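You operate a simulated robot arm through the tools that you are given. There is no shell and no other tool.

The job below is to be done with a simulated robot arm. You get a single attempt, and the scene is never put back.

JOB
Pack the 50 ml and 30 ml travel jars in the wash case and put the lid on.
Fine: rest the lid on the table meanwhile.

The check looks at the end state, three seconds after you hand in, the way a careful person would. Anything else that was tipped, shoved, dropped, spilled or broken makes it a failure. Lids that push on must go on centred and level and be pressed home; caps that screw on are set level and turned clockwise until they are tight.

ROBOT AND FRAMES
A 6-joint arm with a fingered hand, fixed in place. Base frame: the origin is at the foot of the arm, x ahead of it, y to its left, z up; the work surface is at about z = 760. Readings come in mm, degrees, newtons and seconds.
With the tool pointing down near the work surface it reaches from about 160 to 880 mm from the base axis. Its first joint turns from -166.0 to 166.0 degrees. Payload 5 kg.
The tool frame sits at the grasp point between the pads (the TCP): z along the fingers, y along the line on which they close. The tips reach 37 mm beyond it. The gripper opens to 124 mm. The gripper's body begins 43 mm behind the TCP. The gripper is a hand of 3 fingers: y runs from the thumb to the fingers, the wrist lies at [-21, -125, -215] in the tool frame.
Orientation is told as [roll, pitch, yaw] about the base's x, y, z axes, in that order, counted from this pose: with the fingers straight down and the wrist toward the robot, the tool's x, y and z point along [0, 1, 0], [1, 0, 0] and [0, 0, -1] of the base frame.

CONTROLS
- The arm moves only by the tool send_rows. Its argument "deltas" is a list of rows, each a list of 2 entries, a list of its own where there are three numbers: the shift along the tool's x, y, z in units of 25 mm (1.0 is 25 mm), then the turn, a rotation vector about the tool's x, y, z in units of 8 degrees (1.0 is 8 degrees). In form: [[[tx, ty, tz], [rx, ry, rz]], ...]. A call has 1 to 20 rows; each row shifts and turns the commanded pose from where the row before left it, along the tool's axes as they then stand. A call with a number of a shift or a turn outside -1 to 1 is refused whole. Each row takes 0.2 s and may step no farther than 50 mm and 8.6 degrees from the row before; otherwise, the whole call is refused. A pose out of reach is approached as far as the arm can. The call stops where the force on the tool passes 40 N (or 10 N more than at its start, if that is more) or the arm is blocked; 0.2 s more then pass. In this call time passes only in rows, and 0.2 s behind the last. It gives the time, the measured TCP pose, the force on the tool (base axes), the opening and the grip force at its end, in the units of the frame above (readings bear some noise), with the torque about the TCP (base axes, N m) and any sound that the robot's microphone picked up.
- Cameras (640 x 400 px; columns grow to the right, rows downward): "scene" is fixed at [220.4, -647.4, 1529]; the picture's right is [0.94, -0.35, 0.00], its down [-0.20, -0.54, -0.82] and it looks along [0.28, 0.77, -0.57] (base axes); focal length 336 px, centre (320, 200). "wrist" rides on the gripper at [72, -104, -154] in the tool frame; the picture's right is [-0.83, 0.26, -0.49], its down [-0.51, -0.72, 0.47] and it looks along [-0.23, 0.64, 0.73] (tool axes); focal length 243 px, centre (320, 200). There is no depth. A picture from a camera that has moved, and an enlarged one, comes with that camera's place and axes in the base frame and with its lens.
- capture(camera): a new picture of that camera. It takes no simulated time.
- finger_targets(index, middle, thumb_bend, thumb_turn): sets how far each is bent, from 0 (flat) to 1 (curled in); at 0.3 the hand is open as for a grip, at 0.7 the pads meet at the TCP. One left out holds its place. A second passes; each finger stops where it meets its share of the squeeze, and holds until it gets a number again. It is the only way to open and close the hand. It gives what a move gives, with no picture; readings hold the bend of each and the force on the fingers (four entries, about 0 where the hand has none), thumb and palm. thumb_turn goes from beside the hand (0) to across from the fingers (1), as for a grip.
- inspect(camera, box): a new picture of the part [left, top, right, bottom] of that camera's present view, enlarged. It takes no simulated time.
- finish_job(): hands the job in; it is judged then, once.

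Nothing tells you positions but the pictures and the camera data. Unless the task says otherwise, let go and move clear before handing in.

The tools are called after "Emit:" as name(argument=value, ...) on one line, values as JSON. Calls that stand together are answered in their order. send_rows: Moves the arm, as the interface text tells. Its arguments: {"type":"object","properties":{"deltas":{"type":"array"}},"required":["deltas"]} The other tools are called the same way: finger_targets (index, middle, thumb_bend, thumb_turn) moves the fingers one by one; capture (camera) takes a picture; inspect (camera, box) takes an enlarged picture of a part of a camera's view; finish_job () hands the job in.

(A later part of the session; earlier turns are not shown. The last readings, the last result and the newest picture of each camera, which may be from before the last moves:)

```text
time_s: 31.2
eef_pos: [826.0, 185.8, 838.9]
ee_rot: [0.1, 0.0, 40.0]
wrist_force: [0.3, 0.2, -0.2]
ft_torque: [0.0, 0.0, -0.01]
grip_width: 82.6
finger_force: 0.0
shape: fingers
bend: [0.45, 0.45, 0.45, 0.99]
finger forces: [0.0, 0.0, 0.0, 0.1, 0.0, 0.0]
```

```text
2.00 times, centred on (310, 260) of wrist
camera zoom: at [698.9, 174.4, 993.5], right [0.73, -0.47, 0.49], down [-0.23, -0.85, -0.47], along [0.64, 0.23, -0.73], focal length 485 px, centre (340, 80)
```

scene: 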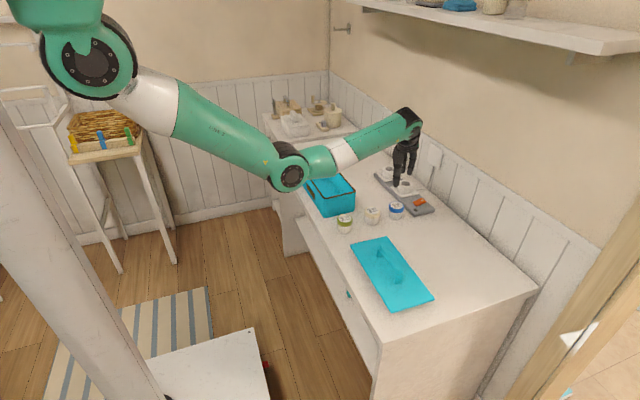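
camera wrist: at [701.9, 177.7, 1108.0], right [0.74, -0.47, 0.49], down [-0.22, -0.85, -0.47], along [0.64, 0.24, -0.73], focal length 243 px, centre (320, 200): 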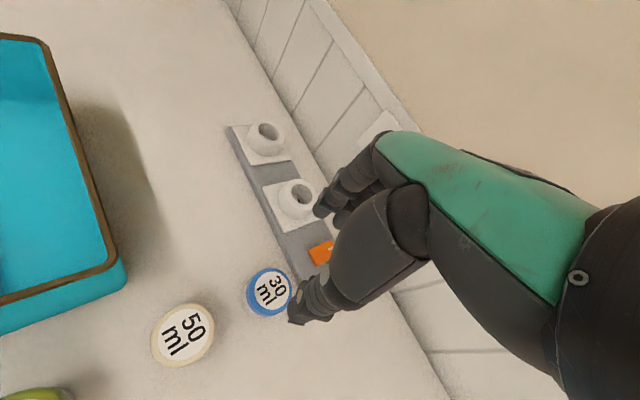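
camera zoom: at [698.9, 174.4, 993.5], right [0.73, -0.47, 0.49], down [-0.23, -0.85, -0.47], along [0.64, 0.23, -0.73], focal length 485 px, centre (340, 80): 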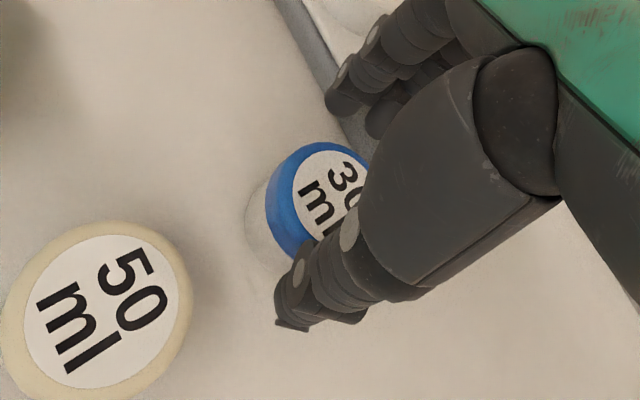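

Emit:
send_rows(deltas=[[[0, 0, 0.3], [0, 0, 0]], [[0, 0, 0.2], [0, 0, 0]]])

Emit:
finger_targets(index=0.5, middle=0.5, thumb_bend=0.5)

Emit:
inspect(camera="scene", box=[370, 170, 430, 230])

Emit:
inspect(camera="wrist", box=[220, 160, 400, 360])

```text
time_s: 31.8
eef_pos: [826.4, 186.3, 825.2]
ee_rot: [0.0, 0.0, 40.0]
wrist_force: [0.3, -0.1, 0.7]
ft_torque: [-0.01, -0.03, 0.02]
grip_width: 82.6
finger_force: 0.1
shape: fingers
bend: [0.45, 0.45, 0.45, 0.99]
finger forces: [0.1, 0.0, 0.0, 0.0, 0.0, 0.1]
```

```text
time_s: 32.8
eef_pos: [827.3, 186.6, 825.8]
ee_rot: [0.0, -0.1, 40.0]
wrist_force: [-0.2, -0.6, -0.5]
ft_torque: [0.01, -0.04, -0.02]
grip_width: 68.4
finger_force: 0.2
shape: fingers
bend: [0.5, 0.5, 0.5, 1.0]
finger forces: [0.0, 0.0, 0.1, 0.0, 0.1, 0.1]
```

```text
6.67 times, centred on (400, 200) of scene
camera zoom: at [220.4, -647.4, 1529.0], right [0.94, -0.35, 0.0], down [-0.2, -0.54, -0.82], along [0.28, 0.77, -0.57], focal length 2237 px, centre (-213, 200)
```

zoom: 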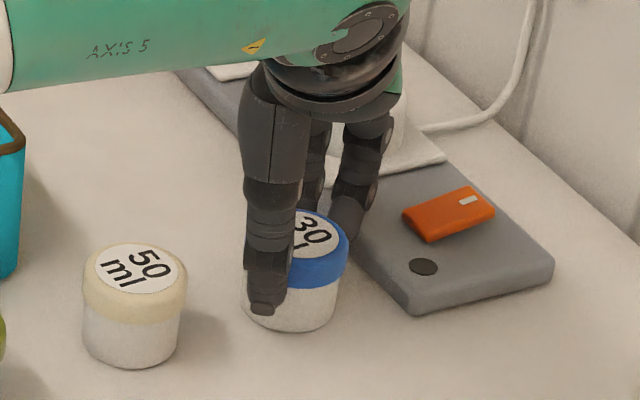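

```text
2.00 times, centred on (310, 260) of wrist
camera zoom: at [698.7, 174.4, 980.8], right [0.73, -0.47, 0.49], down [-0.23, -0.85, -0.47], along [0.64, 0.23, -0.73], focal length 485 px, centre (340, 80)
```

zoom: 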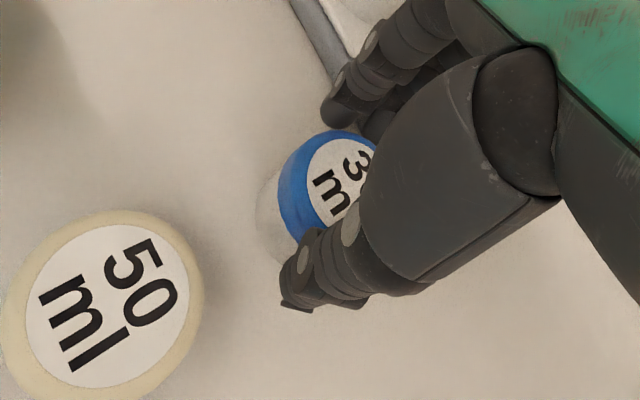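

Emit:
finger_targets(index=0.53, middle=0.53, thumb_bend=0.53)

Emit:
inspect(camera="scene", box=[370, 170, 430, 230])

```text
time_s: 33.8
eef_pos: [826.3, 186.5, 825.1]
ee_rot: [0.0, -0.1, 40.0]
wrist_force: [-0.1, 0.5, -0.1]
ft_torque: [0.02, 0.0, -0.03]
grip_width: 59.1
finger_force: 0.1
shape: fingers
bend: [0.53, 0.53, 0.53, 1.0]
finger forces: [0.2, 0.1, 0.0, 0.0, 0.0, 0.0]
```

```text
6.67 times, centred on (400, 200) of scene
camera zoom: at [220.4, -647.4, 1529.0], right [0.94, -0.35, 0.0], down [-0.2, -0.54, -0.82], along [0.28, 0.77, -0.57], focal length 2237 px, centre (-213, 200)
```

zoom: 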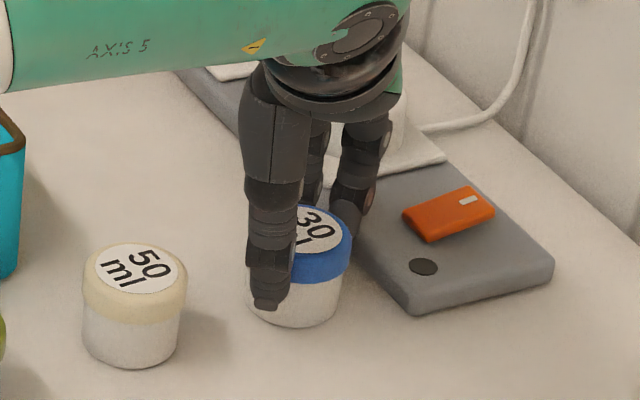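

Emit:
finger_targets(index=0.57, middle=0.57, thumb_bend=0.57)

Emit:
inspect(camera="scene", box=[370, 170, 430, 230])

Emit:
inspect(camera="wrist", box=[220, 160, 400, 360])

```text
time_s: 34.8
eef_pos: [826.5, 187.4, 826.3]
ee_rot: [0.0, 0.1, 40.0]
wrist_force: [0.5, -0.2, -0.1]
ft_torque: [0.01, -0.01, 0.0]
grip_width: 56.2
finger_force: 3.4
shape: fingers
bend: [0.54, 0.55, 0.54, 1.0]
finger forces: [1.8, 1.6, 0.1, 0.0, 3.3, 0.0]
```

```text
6.67 times, centred on (400, 200) of scene
camera zoom: at [220.4, -647.4, 1529.0], right [0.94, -0.35, 0.0], down [-0.2, -0.54, -0.82], along [0.28, 0.77, -0.57], focal length 2237 px, centre (-213, 200)
```

zoom: 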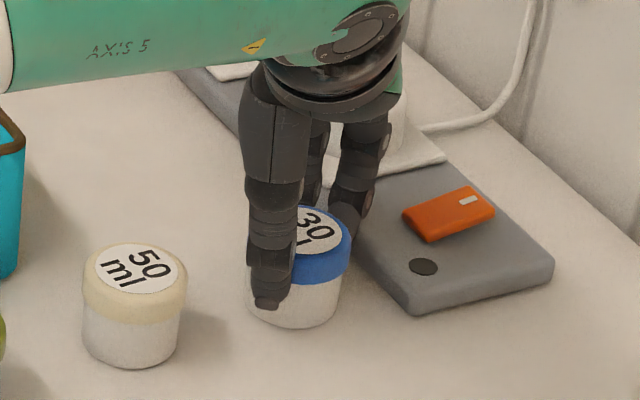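

```text
2.00 times, centred on (310, 260) of wrist
camera zoom: at [698.8, 174.4, 980.8], right [0.73, -0.47, 0.49], down [-0.23, -0.85, -0.47], along [0.64, 0.23, -0.73], focal length 485 px, centre (340, 80)
```

zoom: 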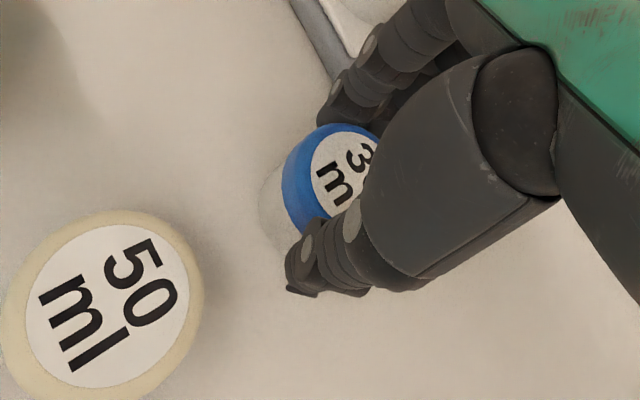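

The grip on the 30 ml jar is balanced at 56 mm. I'll firm it up and lift slowly.

Emit:
finger_targets(index=0.63, middle=0.63, thumb_bend=0.63)

Emit:
send_rows(deltas=[[[0, 0, -0.3], [0, 0, 0]], [[0, 0, -0.5], [0, 0, 0]], [[0, 0, -0.8], [0, 0, 0]]])

Emit:
inspect(camera="scene", box=[360, 150, 440, 230])

Emit:
inspect(camera="wrist", box=[220, 160, 400, 360])

```text
time_s: 35.8
eef_pos: [826.5, 186.6, 826.3]
ee_rot: [0.0, 0.0, 39.9]
wrist_force: [-0.1, 0.5, -0.3]
ft_torque: [-0.01, -0.01, -0.02]
grip_width: 54.4
finger_force: 13.1
shape: fingers
bend: [0.56, 0.58, 0.54, 1.0]
finger forces: [6.4, 6.6, 0.0, 0.1, 13.0, 0.1]
```

```text
time_s: 36.6
eef_pos: [826.5, 185.3, 864.6]
ee_rot: [-0.1, 0.0, 40.0]
wrist_force: [-0.2, -0.2, -1.1]
ft_torque: [-0.01, -0.01, -0.02]
grip_width: 54.3
finger_force: 13.2
shape: fingers
bend: [0.56, 0.58, 0.54, 1.0]
finger forces: [6.4, 6.2, 0.0, 0.0, 12.9, 0.0]
```

```text
5.00 times, centred on (400, 190) of scene
camera zoom: at [220.4, -647.4, 1529.0], right [0.94, -0.35, 0.0], down [-0.2, -0.54, -0.82], along [0.28, 0.77, -0.57], focal length 1678 px, centre (-80, 250)
```

zoom: 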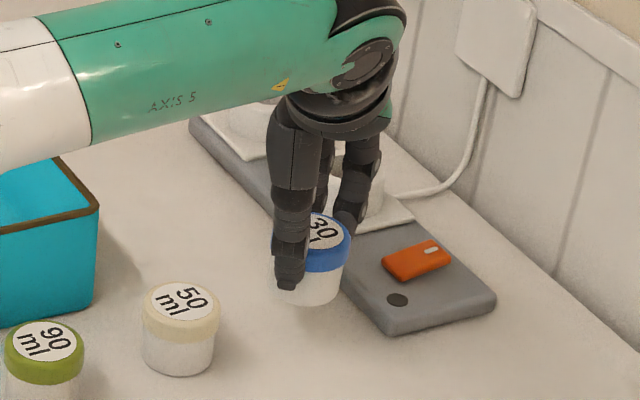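

```text
2.00 times, centred on (310, 260) of wrist
camera zoom: at [698.9, 173.9, 1020.0], right [0.73, -0.47, 0.49], down [-0.23, -0.85, -0.47], along [0.64, 0.23, -0.73], focal length 485 px, centre (340, 80)
```

zoom: 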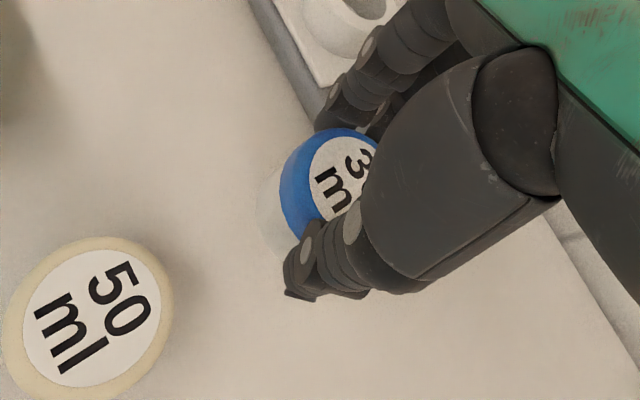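

The jar is held upright with no slip. I'll raise it, carry it over the case and turn the hand to about 90° so it can open along the case's long side.

Emit:
send_rows(deltas=[[[0, 0, -1], [0, 0, 0]], [[0, 0, -1], [0, 0, 0]], [[0, 0, -1], [0, 0, 0]], [[0, 0, -1], [0, 0, 0]], [[0.9188, 0.0343, 0], [0, 0, 0]], [[0.9188, 0.0343, 0], [0, 0, 0]], [[0.9188, 0.0343, 0], [0, 0, 0]], [[0.9188, 0.0343, 0], [0, 0, 0]], [[0.9188, 0.0343, 0], [0, 0, 0]], [[0.9188, 0.0343, 0], [0, 0, 0]], [[0.9188, 0.0343, 0], [0, 0, 0]], [[0.9188, 0.0343, 0], [0, 0, 0]], [[0.9188, 0.0343, 0], [0, 0, 0]], [[0.9188, 0.0343, 0], [0, 0, 0]], [[0.9188, 0.0343, 0], [0, 0, 0]], [[0.9188, 0.0343, 0], [0, 0, 0]], [[0.9188, 0.0343, 0], [0, 0, 0]], [[0.9188, 0.0343, 0], [0, 0, 0]]])

Emit:
send_rows(deltas=[[[0, 0, 0], [0, 0, -0.893]], [[0, 0, 0], [0, 0, -0.893]], [[0, 0, 0], [0, 0, -0.893]], [[0, 0, 0], [0, 0, -0.893]], [[0, 0, 0], [0, 0, -0.893]], [[0, 0, 0], [0, 0, -0.893]], [[0, 0, 0], [0, 0, -0.893]]])

Emit:
capture(camera="wrist")

Emit:
capture(camera="scene")

Emit:
inspect(camera="scene", box=[280, 120, 380, 220])

```text
time_s: 40.4
eef_pos: [628.5, 441.5, 966.0]
ee_rot: [-0.1, 0.0, 40.0]
wrist_force: [-0.4, -0.4, 0.0]
ft_torque: [0.01, 0.04, 0.03]
grip_width: 54.0
finger_force: 13.0
shape: fingers
bend: [0.57, 0.58, 0.54, 1.0]
finger forces: [6.4, 6.2, 0.0, 0.0, 12.8, 0.0]
```

```text
time_s: 42.0
eef_pos: [629.4, 442.0, 964.6]
ee_rot: [0.0, -0.1, 90.1]
wrist_force: [0.1, 0.1, -1.1]
ft_torque: [0.03, 0.0, 0.01]
grip_width: 54.3
finger_force: 12.4
shape: fingers
bend: [0.57, 0.58, 0.54, 1.0]
finger forces: [6.4, 6.2, 0.0, 0.0, 12.9, 0.0]
```

```text
taken
camera wrist: at [555.3, 336.7, 1120.4], right [0.83, 0.26, 0.49], down [0.51, -0.72, -0.47], along [0.23, 0.64, -0.73], focal length 243 px, centre (320, 200)
```

wrist: 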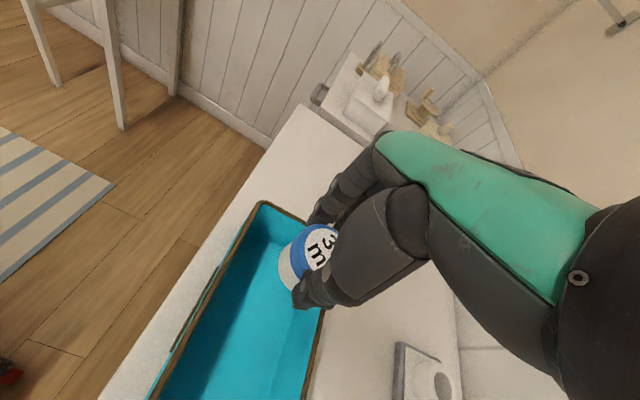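

```text
taken
```

scene: 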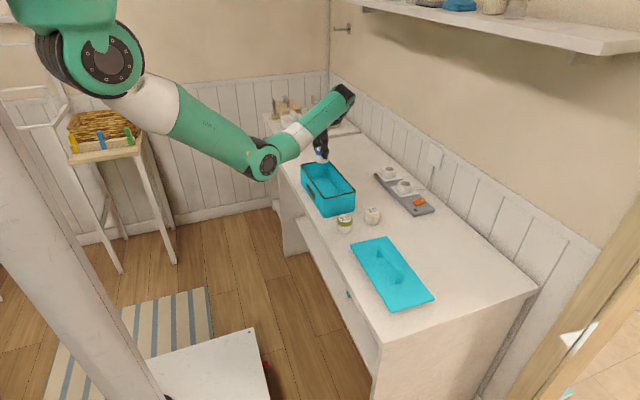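

```text
4.00 times, centred on (330, 170) of scene
camera zoom: at [220.4, -647.4, 1529.0], right [0.94, -0.35, 0.0], down [-0.2, -0.54, -0.82], along [0.28, 0.77, -0.57], focal length 1342 px, centre (280, 320)
```

zoom: 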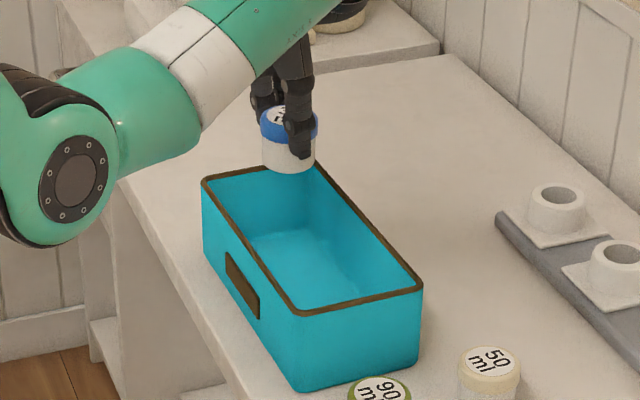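

The jar is centred over the case; the rim is at z ≈ 856, inner x about 575–685 and y 262–510. I'll shift to y ≈ 434 and lower in.

Emit:
send_rows(deltas=[[[0, -0.32, 0.5], [0, 0, 0]], [[0, 0, 0.8], [0, 0, 0]], [[0, 0, 0.8], [0, 0, 0]], [[0, 0, 0.8], [0, 0, 0]], [[0, 0, 0.6], [0, 0, 0]]])

Emit:
capture(camera="wrist")

Emit:
inspect(camera="scene", box=[280, 120, 380, 220])

```text
time_s: 43.2
eef_pos: [629.4, 434.3, 878.6]
ee_rot: [0.0, 0.0, 90.0]
wrist_force: [-0.8, -0.5, -1.4]
ft_torque: [-0.01, -0.01, 0.03]
grip_width: 54.0
finger_force: 12.3
shape: fingers
bend: [0.57, 0.58, 0.54, 1.0]
finger forces: [6.3, 6.2, 0.0, 0.0, 12.8, 0.0]
```

```text
taken
camera wrist: at [555.3, 329.7, 1032.7], right [0.83, 0.26, 0.49], down [0.51, -0.72, -0.47], along [0.23, 0.64, -0.73], focal length 243 px, centre (320, 200)
```

wrist: 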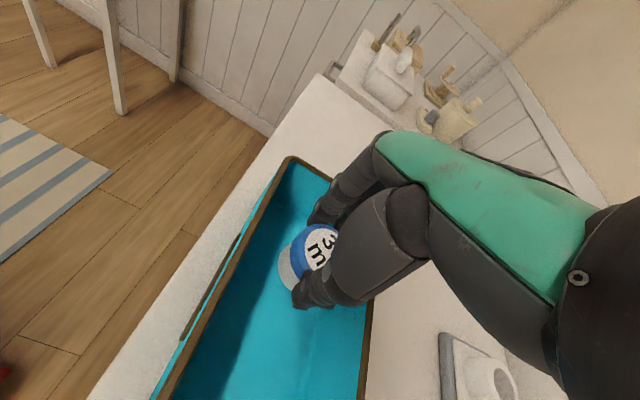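

```text
4.00 times, centred on (330, 170) of scene
camera zoom: at [220.4, -647.4, 1529.0], right [0.94, -0.35, 0.0], down [-0.2, -0.54, -0.82], along [0.28, 0.77, -0.57], focal length 1342 px, centre (280, 320)
```

zoom: 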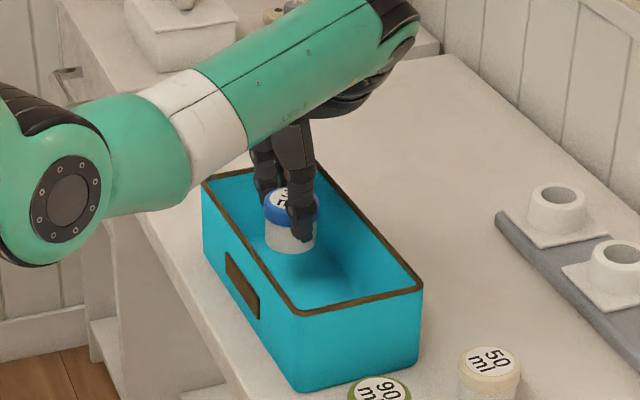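

Emit:
send_rows(deltas=[[[0, 0, 0.7], [0, 0, 0]], [[0, 0, 0.7], [0, 0, 0]]])

Emit:
send_rows(deltas=[[[0, 0, 0.16], [0, 0, 0]], [[0, 0, 0.12], [0, 0, 0]]])

Emit:
inspect(camera="scene", box=[290, 140, 370, 220])

Emit:
capture(camera="wrist")

```text
time_s: 43.8
eef_pos: [629.6, 433.4, 843.0]
ee_rot: [0.0, 0.0, 90.0]
wrist_force: [0.3, -0.3, -0.6]
ft_torque: [0.02, -0.02, 0.0]
grip_width: 54.0
finger_force: 12.6
shape: fingers
bend: [0.57, 0.58, 0.54, 1.0]
finger forces: [6.4, 6.3, 0.0, 0.1, 12.8, 0.0]
```

```text
time_s: 44.4
eef_pos: [628.1, 435.7, 836.0]
ee_rot: [0.0, 0.0, 90.0]
wrist_force: [-0.4, 0.8, -1.2]
ft_torque: [0.0, 0.02, 0.02]
grip_width: 54.1
finger_force: 13.3
shape: fingers
bend: [0.57, 0.58, 0.54, 1.0]
finger forces: [6.5, 6.2, 0.1, 0.0, 12.8, 0.1]
```

```text
5.00 times, centred on (330, 180) of scene
camera zoom: at [220.4, -647.4, 1529.0], right [0.94, -0.35, 0.0], down [-0.2, -0.54, -0.82], along [0.28, 0.77, -0.57], focal length 1678 px, centre (270, 300)
```

zoom: 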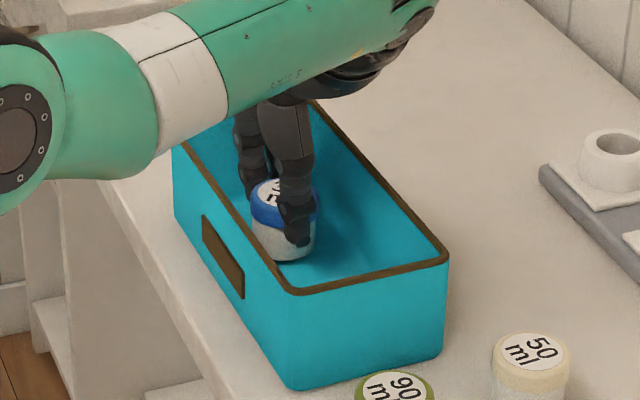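

```text
taken
camera wrist: at [555.5, 329.6, 991.2], right [0.83, 0.26, 0.49], down [0.51, -0.72, -0.47], along [0.23, 0.64, -0.73], focal length 243 px, centre (320, 200)
```

wrist: 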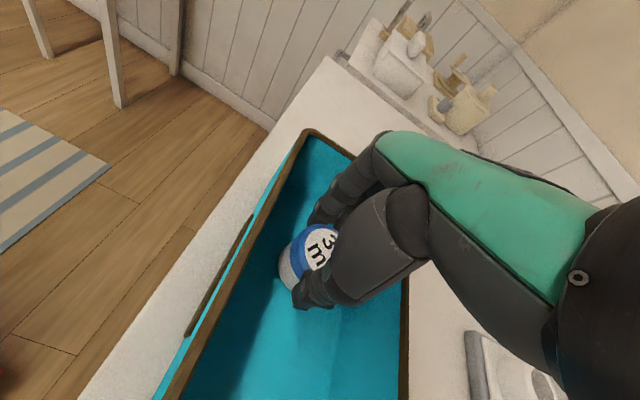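

Emit:
send_rows(deltas=[[[0, 0, 0.1], [0, 0, 0]], [[0, 0, 0.08], [0, 0, 0]]])

```text
time_s: 45.0
eef_pos: [628.3, 433.7, 832.2]
ee_rot: [0.1, -0.1, 90.0]
wrist_force: [-0.5, -0.6, 1.3]
ft_torque: [-0.04, -0.01, -0.04]
grip_width: 53.9
finger_force: 13.5
shape: fingers
bend: [0.57, 0.58, 0.54, 1.0]
finger forces: [6.5, 6.2, 0.0, 0.1, 12.9, 0.1]
```

Emit:
send_rows(deltas=[[[0, 0, 0.06], [0, 0, 0]]])

```text
time_s: 45.4
eef_pos: [630.1, 433.3, 831.4]
ee_rot: [-0.1, -0.2, 90.0]
wrist_force: [-1.7, -0.2, 6.5]
ft_torque: [-0.05, 0.02, -0.02]
grip_width: 53.8
finger_force: 13.4
shape: fingers
bend: [0.57, 0.58, 0.54, 1.0]
finger forces: [6.8, 6.5, 0.0, 0.0, 13.1, 0.0]
```

The jar has landed on the case floor (6.5 N). I'll open gently.

Emit:
finger_targets(index=0.54, middle=0.54, thumb_bend=0.53)

Emit:
finger_targets(index=0.49, middle=0.49, thumb_bend=0.48)

Emit:
inspect(camera="wrist", box=[220, 160, 400, 360])

Emit:
inspect(camera="scene", box=[290, 140, 370, 220])

```text
time_s: 46.4
eef_pos: [629.4, 433.6, 829.8]
ee_rot: [0.0, 0.0, 90.0]
wrist_force: [-0.3, -0.3, -0.4]
ft_torque: [0.03, 0.0, -0.02]
grip_width: 58.1
finger_force: 0.7
shape: fingers
bend: [0.54, 0.54, 0.52, 1.0]
finger forces: [0.3, 0.1, 0.1, 0.0, 0.6, 0.1]
```

```text
time_s: 47.4
eef_pos: [629.0, 432.7, 831.3]
ee_rot: [-0.1, 0.0, 90.1]
wrist_force: [0.2, 1.0, 0.0]
ft_torque: [-0.03, 0.01, 0.04]
grip_width: 71.7
finger_force: 0.0
shape: fingers
bend: [0.49, 0.49, 0.48, 1.0]
finger forces: [0.0, 0.0, 0.0, 0.0, 0.0, 0.0]
```

```text
2.00 times, centred on (310, 260) of wrist
camera zoom: at [555.9, 328.5, 985.4], right [0.83, 0.26, 0.49], down [0.51, -0.72, -0.47], along [0.23, 0.64, -0.73], focal length 485 px, centre (340, 80)
```

zoom: 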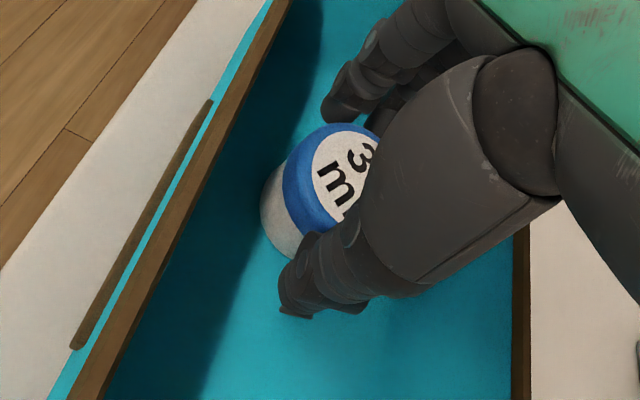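

```text
5.00 times, centred on (330, 180) of scene
camera zoom: at [220.4, -647.4, 1529.0], right [0.94, -0.35, 0.0], down [-0.2, -0.54, -0.82], along [0.28, 0.77, -0.57], focal length 1678 px, centre (270, 300)
```

zoom: 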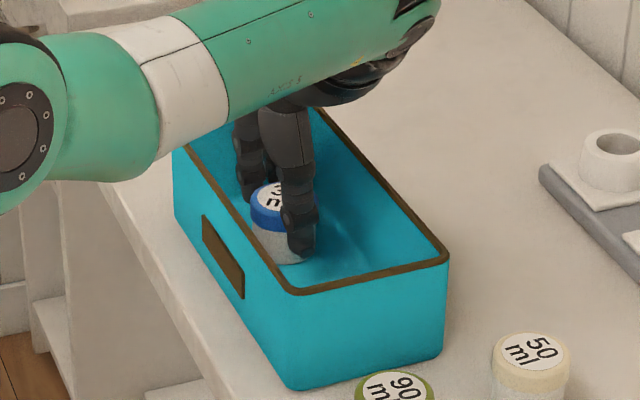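

Released cleanly, with the 30 ml jar standing in the case. I'll rise straight up, then head for the 50 ml jar at about (727, 185).

Emit:
send_rows(deltas=[[[0, 0, -0.4], [0, 0, 0]], [[0, 0, -0.8], [0, 0, 0]], [[0, 0, -1], [0, 0, 0]], [[0, 0, -1], [0, 0, 0]], [[0, 0, -1], [0, 0, 0]], [[0, 0, -1], [0, 0, 0]], [[-0.392, -0.992, 0], [0, 0, 0]], [[-0.392, -0.992, 0], [0, 0, 0]], [[-0.392, -0.992, 0], [0, 0, 0]], [[-0.392, -0.992, 0], [0, 0, 0]], [[-0.392, -0.992, 0], [0, 0, 0]], [[-0.392, -0.992, 0], [0, 0, 0]], [[-0.392, -0.992, 0], [0, 0, 0]], [[-0.392, -0.992, 0], [0, 0, 0]], [[-0.392, -0.992, 0], [0, 0, 0]], [[-0.392, -0.992, 0], [0, 0, 0]]])

Emit:
send_rows(deltas=[[[0, 0, 0], [0, 0, 0.893]], [[0, 0, 0], [0, 0, 0.893]], [[0, 0, 0], [0, 0, 0.893]], [[0, 0, 0], [0, 0, 0.893]], [[0, 0, 0], [0, 0, 0.893]], [[0, 0, 0], [0, 0, 0.893]], [[0, 0, 0], [0, 0, 0.893]]])

Emit:
finger_targets(index=0.45, middle=0.45, thumb_bend=0.45)

Emit:
capture(camera="wrist")

Emit:
inspect(camera="scene", box=[290, 130, 420, 250])

```text
time_s: 50.8
eef_pos: [728.0, 182.4, 958.8]
ee_rot: [0.0, 0.0, 89.9]
wrist_force: [0.5, -0.8, 0.5]
ft_torque: [-0.02, -0.03, 0.02]
grip_width: 72.0
finger_force: 0.1
shape: fingers
bend: [0.49, 0.49, 0.48, 1.0]
finger forces: [0.0, 0.0, 0.0, 0.0, 0.0, 0.1]
```

```text
time_s: 52.4
eef_pos: [727.8, 185.0, 961.0]
ee_rot: [0.0, 0.0, 40.0]
wrist_force: [0.1, -0.5, 1.0]
ft_torque: [0.01, -0.04, -0.01]
grip_width: 71.6
finger_force: 0.0
shape: fingers
bend: [0.49, 0.49, 0.48, 1.0]
finger forces: [0.0, 0.1, 0.0, 0.0, 0.0, 0.0]
```

```text
time_s: 53.4
eef_pos: [726.8, 185.5, 959.4]
ee_rot: [0.0, -0.1, 40.0]
wrist_force: [-0.5, -0.6, -1.1]
ft_torque: [-0.01, 0.01, -0.01]
grip_width: 82.2
finger_force: 0.1
shape: fingers
bend: [0.45, 0.45, 0.45, 0.99]
finger forces: [0.1, 0.0, 0.0, 0.0, 0.0, 0.1]
```

```text
taken
camera wrist: at [600.3, 173.3, 1114.8], right [0.73, -0.47, 0.49], down [-0.23, -0.85, -0.47], along [0.64, 0.23, -0.73], focal length 243 px, centre (320, 200)
```

wrist: 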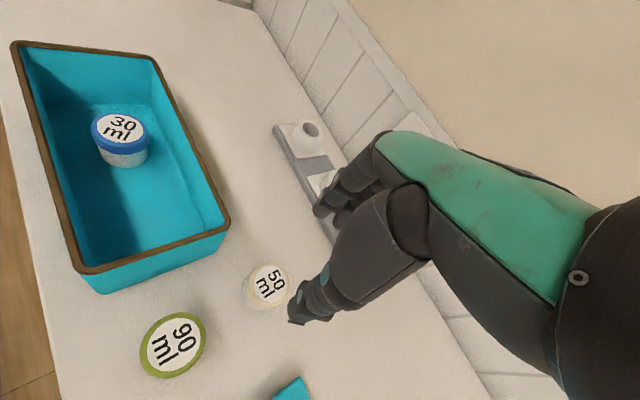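

```text
3.33 times, centred on (355, 190) of scene
camera zoom: at [220.4, -647.4, 1529.0], right [0.94, -0.35, 0.0], down [-0.2, -0.54, -0.82], along [0.28, 0.77, -0.57], focal length 1118 px, centre (203, 233)
```

zoom: 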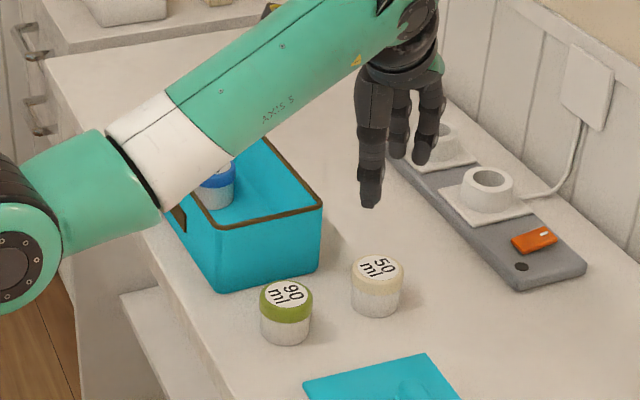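

The 30 ml jar stands upright in the case. I'll descend over the 50 ml jar, stopping just above the grasp height to compare views.

Emit:
send_rows(deltas=[[[0.08, 0, 0.6], [0, 0, 0]], [[0, 0, 1], [0, 0, 0]], [[0, 0, 1], [0, 0, 0]], [[0, 0, 1], [0, 0, 0]], [[0, 0, 0.8], [0, 0, 0]], [[0, 0, 0.4], [0, 0, 0]]])

Emit:
inspect(camera="scene", box=[340, 170, 410, 240])

Emit:
inspect(camera="wrist", box=[220, 160, 400, 360])

```text
time_s: 54.8
eef_pos: [725.0, 187.4, 840.0]
ee_rot: [0.0, 0.0, 40.0]
wrist_force: [1.1, -0.2, 0.3]
ft_torque: [0.03, 0.0, 0.02]
grip_width: 82.3
finger_force: 0.0
shape: fingers
bend: [0.45, 0.45, 0.45, 0.99]
finger forces: [0.0, 0.0, 0.1, 0.0, 0.1, 0.1]
```

```text
5.71 times, centred on (375, 205) of scene
camera zoom: at [220.4, -647.4, 1529.0], right [0.94, -0.35, 0.0], down [-0.2, -0.54, -0.82], along [0.28, 0.77, -0.57], focal length 1917 px, centre (6, 171)
```

zoom: 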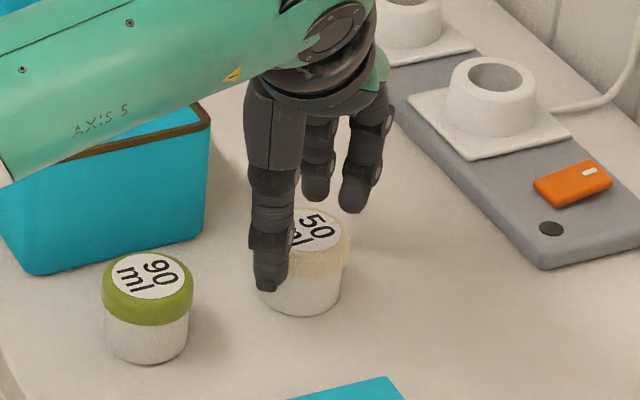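

```text
2.00 times, centred on (310, 260) of wrist
camera zoom: at [598.2, 175.2, 995.3], right [0.73, -0.47, 0.49], down [-0.23, -0.85, -0.47], along [0.64, 0.23, -0.73], focal length 485 px, centre (340, 80)
```

zoom: 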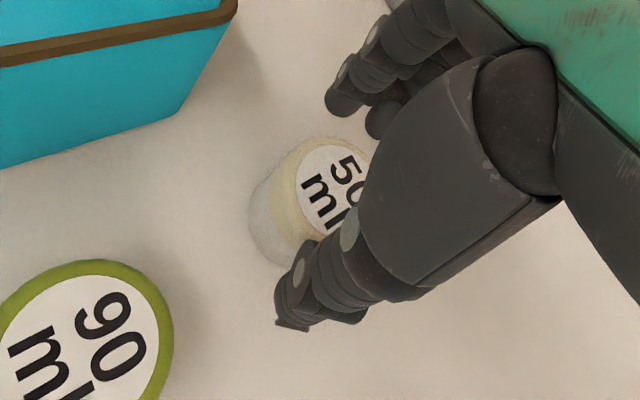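

The alignment matches the previous grasp. I'll lower to grasp height and close in stages.

Emit:
send_rows(deltas=[[[0, 0, 0.3], [0, 0, 0]], [[0, 0, 0.24], [0, 0, 0]]])

Emit:
finger_targets(index=0.52, middle=0.52, thumb_bend=0.52)

Emit:
finger_targets(index=0.57, middle=0.57, thumb_bend=0.57)

Emit:
inspect(camera="scene", box=[340, 170, 410, 240])

Emit:
inspect(camera="wrist", box=[220, 160, 400, 360])

```text
time_s: 55.4
eef_pos: [725.2, 187.7, 826.5]
ee_rot: [0.0, -0.1, 40.0]
wrist_force: [-0.2, -0.5, -0.8]
ft_torque: [-0.03, -0.02, 0.0]
grip_width: 82.7
finger_force: 0.0
shape: fingers
bend: [0.45, 0.45, 0.45, 0.99]
finger forces: [0.1, 0.0, 0.0, 0.1, 0.0, 0.1]
```

```text
time_s: 56.4
eef_pos: [726.0, 186.7, 827.6]
ee_rot: [0.0, -0.1, 40.0]
wrist_force: [0.4, -0.8, -0.2]
ft_torque: [0.0, -0.02, -0.01]
grip_width: 62.1
finger_force: 0.1
shape: fingers
bend: [0.52, 0.52, 0.52, 1.0]
finger forces: [0.0, 0.0, 0.0, 0.0, 0.1, 0.0]
```

```text
time_s: 57.4
eef_pos: [725.9, 187.4, 827.8]
ee_rot: [-0.1, -0.1, 40.0]
wrist_force: [0.0, 0.2, 0.3]
ft_torque: [0.02, 0.04, 0.01]
grip_width: 56.0
finger_force: 3.3
shape: fingers
bend: [0.54, 0.55, 0.54, 1.0]
finger forces: [1.8, 1.4, 0.1, 0.0, 3.3, 0.0]
```

```text
5.71 times, centred on (375, 205) of scene
camera zoom: at [220.4, -647.4, 1529.0], right [0.94, -0.35, 0.0], down [-0.2, -0.54, -0.82], along [0.28, 0.77, -0.57], focal length 1917 px, centre (6, 171)
```

zoom: 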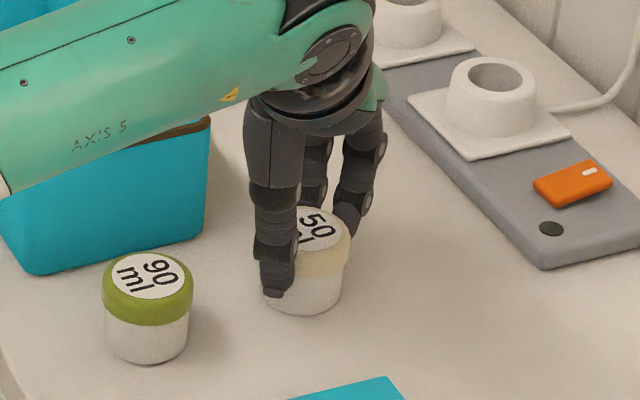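

```text
2.00 times, centred on (310, 260) of wrist
camera zoom: at [598.5, 175.4, 982.1], right [0.73, -0.47, 0.49], down [-0.23, -0.85, -0.47], along [0.64, 0.23, -0.73], focal length 485 px, centre (340, 80)
```

zoom: 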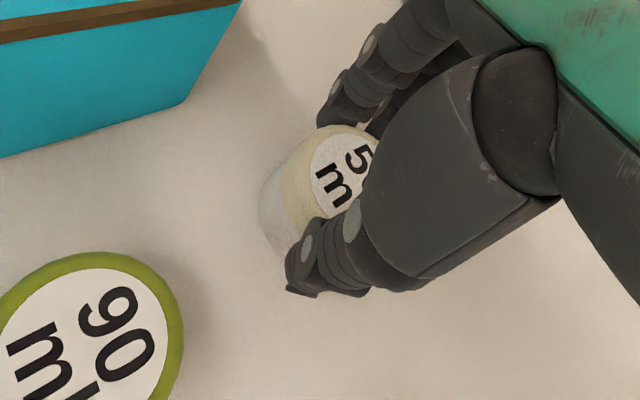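

A balanced grip on the 50 ml jar. I'll firm it up, lift, and carry it over the case.

Emit:
finger_targets(index=0.63, middle=0.63, thumb_bend=0.63)

Emit:
send_rows(deltas=[[[0, 0, -0.3], [0, 0, 0]], [[0, 0, -0.5], [0, 0, 0]], [[0, 0, -0.8], [0, 0, 0]], [[0, 0, -1], [0, 0, 0]], [[0, 0, -1], [0, 0, 0]], [[0, 0, -1], [0, 0, 0]], [[0, 0, -0.8], [0, 0, 0]]])

Emit:
inspect(camera="scene", box=[320, 120, 420, 240])

```text
time_s: 58.4
eef_pos: [725.6, 187.6, 827.5]
ee_rot: [-0.1, -0.1, 40.1]
wrist_force: [0.2, 0.6, 0.6]
ft_torque: [-0.04, -0.04, -0.01]
grip_width: 54.4
finger_force: 12.2
shape: fingers
bend: [0.56, 0.58, 0.54, 1.0]
finger forces: [6.2, 6.4, 0.0, 0.0, 13.0, 0.0]
```

```text
time_s: 60.0
eef_pos: [723.4, 185.6, 961.2]
ee_rot: [0.0, 0.0, 40.0]
wrist_force: [-1.0, -0.1, -0.5]
ft_torque: [0.04, 0.01, -0.01]
grip_width: 54.0
finger_force: 12.9
shape: fingers
bend: [0.57, 0.58, 0.54, 1.0]
finger forces: [6.4, 6.3, 0.0, 0.1, 12.9, 0.0]
```

```text
3.33 times, centred on (370, 180) of scene
camera zoom: at [220.4, -647.4, 1529.0], right [0.94, -0.35, 0.0], down [-0.2, -0.54, -0.82], along [0.28, 0.77, -0.57], focal length 1118 px, centre (153, 267)
```

zoom: 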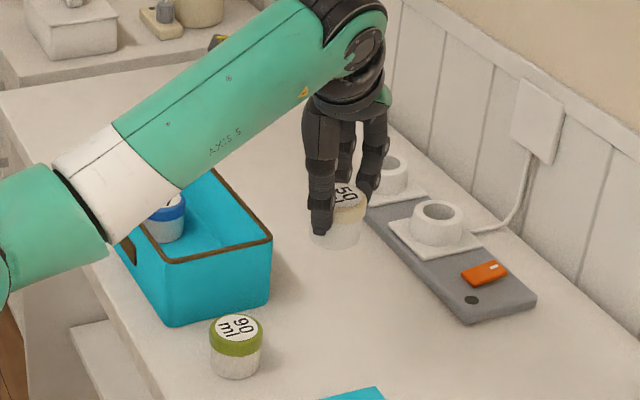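

Emit:
send_rows(deltas=[[[0.866, 0.1, 0], [0, 0, 0]], [[0.866, 0.1, 0], [0, 0, 0]], [[0.866, 0.1, 0], [0, 0, 0]], [[0.866, 0.1, 0], [0, 0, 0]], [[0.866, 0.1, 0], [0, 0, 0]], [[0.866, 0.1, 0], [0, 0, 0]], [[0.866, 0.1, 0], [0, 0, 0]], [[0.866, 0.1, 0], [0, 0, 0]], [[0, 0, 0], [0, 0, -0.893]], [[0, 0, 0], [0, 0, -0.893]], [[0, 0, 0], [0, 0, -0.893]], [[0, 0, 0], [0, 0, -0.893]], [[0, 0, 0], [0, 0, -0.893]], [[0, 0, 0], [0, 0, -0.893]], [[0, 0, 0], [0, 0, -0.893]]])

Emit:
capture(camera="wrist")

Emit:
inspect(camera="scene", box=[280, 120, 380, 220])

```text
time_s: 63.2
eef_pos: [631.3, 331.1, 961.8]
ee_rot: [0.1, 0.1, 90.2]
wrist_force: [0.9, -0.3, -0.3]
ft_torque: [-0.01, 0.0, 0.0]
grip_width: 54.1
finger_force: 12.6
shape: fingers
bend: [0.57, 0.58, 0.54, 1.0]
finger forces: [6.4, 6.2, 0.0, 0.1, 13.0, 0.0]
```

```text
taken
camera wrist: at [556.8, 226.6, 1116.2], right [0.83, 0.26, 0.49], down [0.51, -0.72, -0.47], along [0.23, 0.64, -0.73], focal length 243 px, centre (320, 200)
```

wrist: 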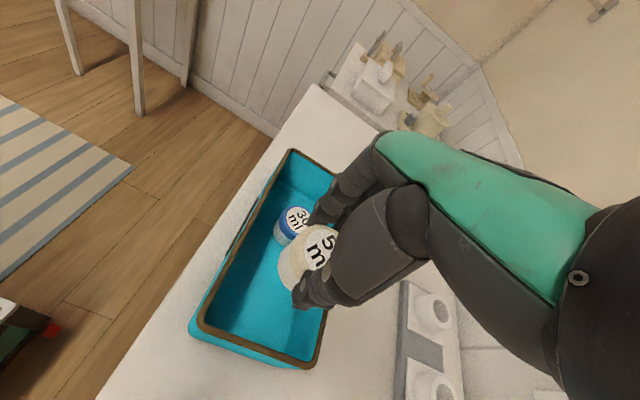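

```text
4.00 times, centred on (330, 170) of scene
camera zoom: at [220.4, -647.4, 1529.0], right [0.94, -0.35, 0.0], down [-0.2, -0.54, -0.82], along [0.28, 0.77, -0.57], focal length 1342 px, centre (280, 320)
```

zoom: 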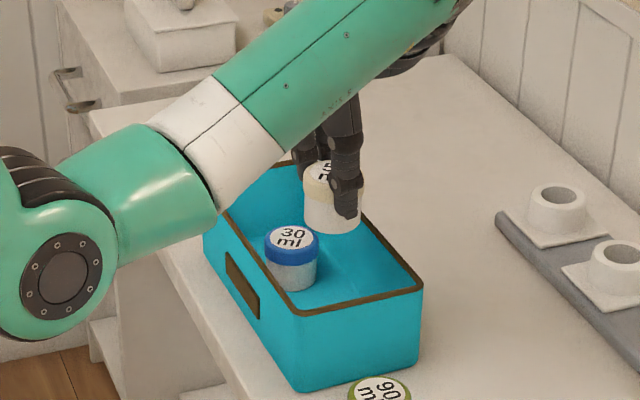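

The 50 ml jar is above the near half of the case, well clear of the 30 ml jar. I'll lower it in.

Emit:
send_rows(deltas=[[[0.06, 0, 0.6], [0, 0, 0]], [[0, 0, 0.9], [0, 0, 0]], [[0, 0, 0.9], [0, 0, 0]], [[0, 0, 0.9], [0, 0, 0]]])

Emit:
capture(camera="wrist")

Emit:
inspect(camera="scene", box=[280, 120, 380, 220])

```text
time_s: 64.2
eef_pos: [627.5, 332.4, 878.4]
ee_rot: [0.0, 0.0, 90.1]
wrist_force: [0.1, -0.1, -2.0]
ft_torque: [0.05, 0.01, -0.02]
grip_width: 54.4
finger_force: 12.6
shape: fingers
bend: [0.57, 0.58, 0.54, 1.0]
finger forces: [6.4, 6.2, 0.1, 0.1, 12.7, 0.0]
```

```text
taken
camera wrist: at [554.5, 227.2, 1033.2], right [0.83, 0.26, 0.49], down [0.51, -0.72, -0.47], along [0.23, 0.64, -0.73], focal length 243 px, centre (320, 200)
```

wrist: 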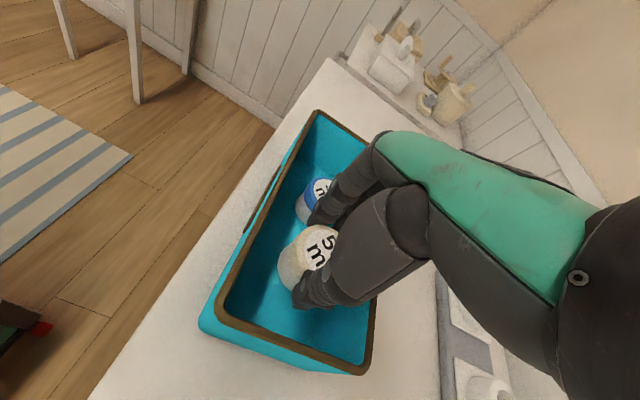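

```text
4.00 times, centred on (330, 170) of scene
camera zoom: at [220.4, -647.4, 1529.0], right [0.94, -0.35, 0.0], down [-0.2, -0.54, -0.82], along [0.28, 0.77, -0.57], focal length 1342 px, centre (280, 320)
```

zoom: 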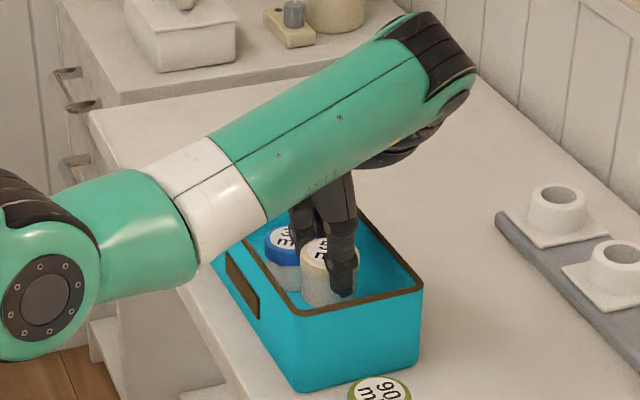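

Emit:
send_rows(deltas=[[[0, 0, 0.7], [0, 0, 0]], [[0, 0, 0.6], [0, 0, 0]], [[0, 0, 0.3], [0, 0, 0]]])

Emit:
send_rows(deltas=[[[0, 0, 0.1], [0, 0, 0]], [[0, 0, 0.08], [0, 0, 0]]])

```text
time_s: 65.0
eef_pos: [628.3, 331.8, 839.1]
ee_rot: [0.1, 0.0, 90.0]
wrist_force: [-1.4, -0.1, -0.6]
ft_torque: [-0.03, 0.0, 0.02]
grip_width: 54.0
finger_force: 12.9
shape: fingers
bend: [0.57, 0.58, 0.54, 1.0]
finger forces: [6.4, 6.2, 0.0, 0.1, 12.9, 0.0]
```

```text
time_s: 65.6
eef_pos: [629.0, 331.7, 834.0]
ee_rot: [-0.1, 0.0, 89.9]
wrist_force: [-0.1, 0.2, -1.0]
ft_torque: [-0.02, 0.03, 0.0]
grip_width: 54.1
finger_force: 12.1
shape: fingers
bend: [0.57, 0.58, 0.54, 1.0]
finger forces: [6.4, 6.2, 0.0, 0.1, 12.8, 0.0]
```

Emit:
send_rows(deltas=[[[0, 0, 0.08], [0, 0, 0]]])

Emit:
inspect(camera="wrist", box=[220, 160, 400, 360])

```text
time_s: 66.0
eef_pos: [628.6, 331.8, 832.7]
ee_rot: [0.0, -0.1, 90.0]
wrist_force: [-1.6, -0.4, 4.5]
ft_torque: [0.0, 0.02, 0.01]
grip_width: 53.9
finger_force: 13.2
shape: fingers
bend: [0.57, 0.58, 0.54, 1.0]
finger forces: [6.6, 6.5, 0.1, 0.0, 13.1, 0.0]
```

```text
2.00 times, centred on (310, 260) of wrist
camera zoom: at [555.0, 227.2, 987.7], right [0.83, 0.26, 0.49], down [0.51, -0.72, -0.47], along [0.23, 0.64, -0.73], focal length 485 px, centre (340, 80)
```

zoom: 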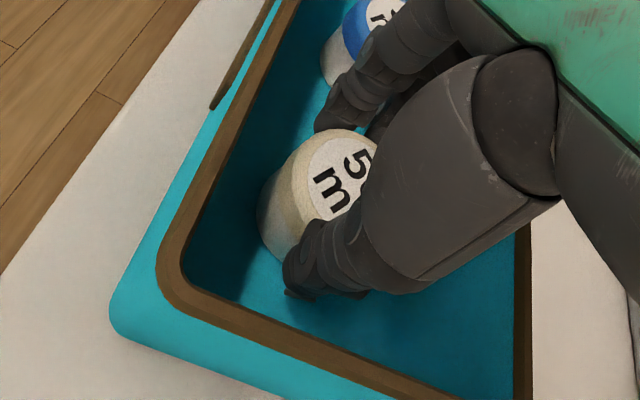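

The jar has landed on the floor of the case. I'll open gently and rise.

Emit:
finger_targets(index=0.54, middle=0.54, thumb_bend=0.53)

Emit:
finger_targets(index=0.49, middle=0.49, thumb_bend=0.48)

Emit:
send_rows(deltas=[[[0, 0, -0.4], [0, 0, 0]], [[0, 0, -0.8], [0, 0, 0]], [[0, 0, -1], [0, 0, 0]], [[0, 0, -1], [0, 0, 0]], [[0, 0, -1], [0, 0, 0]], [[0, 0, -1], [0, 0, 0]], [[0, 0, -1], [0, 0, 0]]])

Emit:
capture(camera="wrist")

Emit:
inspect(camera="scene", box=[280, 120, 380, 220])

```text
time_s: 67.0
eef_pos: [628.1, 332.4, 832.1]
ee_rot: [-0.1, 0.0, 90.0]
wrist_force: [0.1, -0.9, 0.1]
ft_torque: [0.01, -0.01, 0.0]
grip_width: 57.9
finger_force: 0.8
shape: fingers
bend: [0.54, 0.54, 0.52, 1.0]
finger forces: [0.3, 0.0, 0.0, 0.0, 0.8, 0.1]
```

```text
time_s: 68.0
eef_pos: [628.1, 331.9, 832.5]
ee_rot: [0.0, -0.1, 89.9]
wrist_force: [0.1, -0.7, 0.0]
ft_torque: [-0.01, 0.0, 0.01]
grip_width: 71.5
finger_force: 0.1
shape: fingers
bend: [0.49, 0.49, 0.48, 1.0]
finger forces: [0.0, 0.1, 0.0, 0.0, 0.0, 0.0]
```

```text
time_s: 69.6
eef_pos: [629.4, 330.7, 988.3]
ee_rot: [0.0, -0.1, 89.9]
wrist_force: [0.0, -0.3, -0.5]
ft_torque: [0.0, 0.0, -0.01]
grip_width: 71.4
finger_force: 0.1
shape: fingers
bend: [0.49, 0.49, 0.48, 1.0]
finger forces: [0.1, 0.0, 0.0, 0.0, 0.0, 0.0]
```

```text
taken
camera wrist: at [555.7, 227.0, 1143.8], right [0.83, 0.26, 0.49], down [0.51, -0.72, -0.47], along [0.23, 0.64, -0.73], focal length 243 px, centre (320, 200)
```

wrist: 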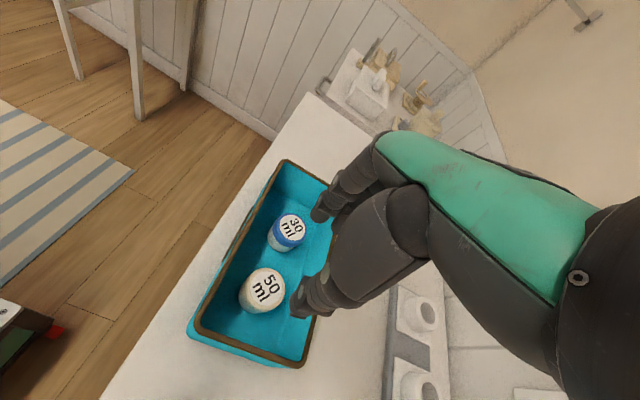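

```text
4.00 times, centred on (330, 170) of scene
camera zoom: at [220.4, -647.4, 1529.0], right [0.94, -0.35, 0.0], down [-0.2, -0.54, -0.82], along [0.28, 0.77, -0.57], focal length 1342 px, centre (280, 320)
```

zoom: 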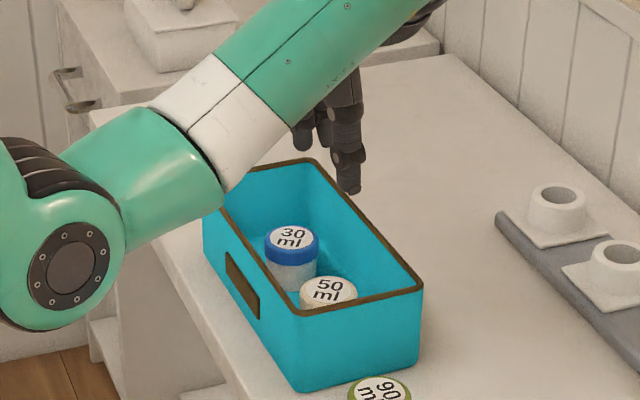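

Both jars stand upright in the case. Next I'll go back to the lid, travelling to above the handle and turning the hand back to its earlier heading.

Emit:
send_rows(deltas=[[[-0.0325, -0.985, 0], [0, 0, 0]], [[-0.0325, -0.985, 0], [0, 0, 0]], [[-0.0325, -0.985, 0], [0, 0, 0]], [[-0.0325, -0.985, 0], [0, 0, 0]], [[-0.0325, -0.985, 0], [0, 0, 0]], [[-0.0325, -0.985, 0], [0, 0, 0]], [[-0.0325, -0.985, 0], [0, 0, 0]], [[-0.0325, -0.985, 0], [0, 0, 0]], [[-0.0325, -0.985, 0], [0, 0, 0]], [[-0.0325, -0.985, 0], [0, 0, 0]], [[-0.0325, -0.985, 0], [0, 0, 0]], [[-0.0325, -0.985, 0], [0, 0, 0]], [[-0.0325, -0.985, 0], [0, 0, 0]], [[-0.0325, -0.985, 0], [0, 0, 0]], [[-0.0325, -0.985, 0], [0, 0, 0]], [[-0.0325, -0.985, 0], [0, 0, 0]]])

Emit:
send_rows(deltas=[[[0, 0, 0], [0, 0, 0.927]], [[0, 0, 0], [0, 0, 0.927]], [[0, 0, 0], [0, 0, 0.927]], [[0, 0, 0], [0, 0, 0.927]], [[0, 0, 0], [0, 0, 0.927]], [[0, 0, 0], [0, 0, 0.927]], [[0, 0, 0], [0, 0, 0.927]], [[0, 0, 0], [0, 0, 0.927]], [[0, 0, 0], [0, 0, 0.927]], [[0, 0, 0], [0, 0, 0.927]], [[0, 0, 0], [0, 0, 0.927]], [[0, 0, 0], [0, 0, 0.927]]])

Emit:
finger_targets(index=0.45, middle=0.45, thumb_bend=0.45)

Emit:
capture(camera="wrist")

Emit:
inspect(camera="scene", box=[340, 180, 460, 320])

```text
time_s: 73.0
eef_pos: [660.3, -54.3, 963.9]
ee_rot: [-0.2, -0.1, 89.8]
wrist_force: [-0.4, 0.5, 0.2]
ft_torque: [-0.01, 0.01, 0.01]
grip_width: 72.0
finger_force: 0.1
shape: fingers
bend: [0.49, 0.49, 0.48, 1.0]
finger forces: [0.0, 0.1, 0.0, 0.1, 0.0, 0.0]
out of reach, approached as far as the arm can: row 12, 13, 14, 15, 16
```

```text
time_s: 75.6
eef_pos: [661.1, -52.2, 965.7]
ee_rot: [-0.1, 0.1, 0.8]
wrist_force: [0.3, 0.1, -0.9]
ft_torque: [0.01, -0.02, -0.01]
grip_width: 71.7
finger_force: 0.0
shape: fingers
bend: [0.49, 0.49, 0.48, 1.0]
finger forces: [0.0, 0.0, 0.0, 0.0, 0.0, 0.1]
```

```text
time_s: 76.6
eef_pos: [661.1, -53.3, 965.2]
ee_rot: [0.0, -0.1, 0.9]
wrist_force: [-0.3, -0.1, -0.4]
ft_torque: [0.04, 0.02, -0.03]
grip_width: 82.2
finger_force: 0.0
shape: fingers
bend: [0.45, 0.45, 0.45, 0.99]
finger forces: [0.0, 0.0, 0.1, 0.0, 0.0, 0.0]
```

```text
taken
camera wrist: at [554.0, 17.7, 1120.0], right [0.28, -0.83, 0.49], down [-0.71, -0.52, -0.47], along [0.64, -0.22, -0.73], focal length 243 px, centre (320, 200)
```

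wrist: 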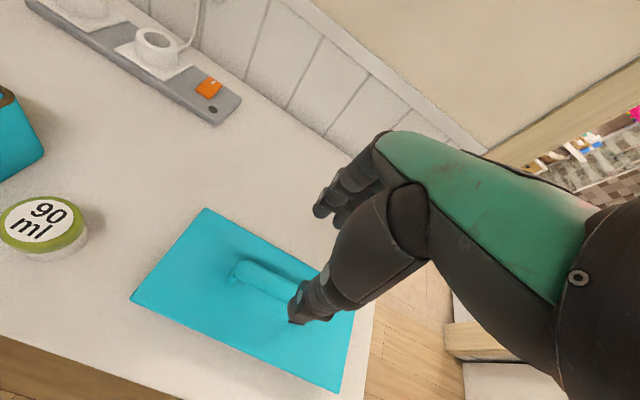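

```text
2.86 times, centred on (400, 250) of scene
camera zoom: at [220.4, -647.4, 1529.0], right [0.94, -0.35, 0.0], down [-0.2, -0.54, -0.82], along [0.28, 0.77, -0.57], focal length 959 px, centre (91, 57)
```

zoom: 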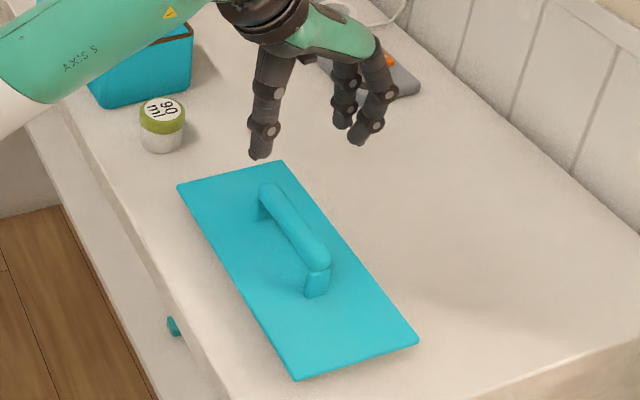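

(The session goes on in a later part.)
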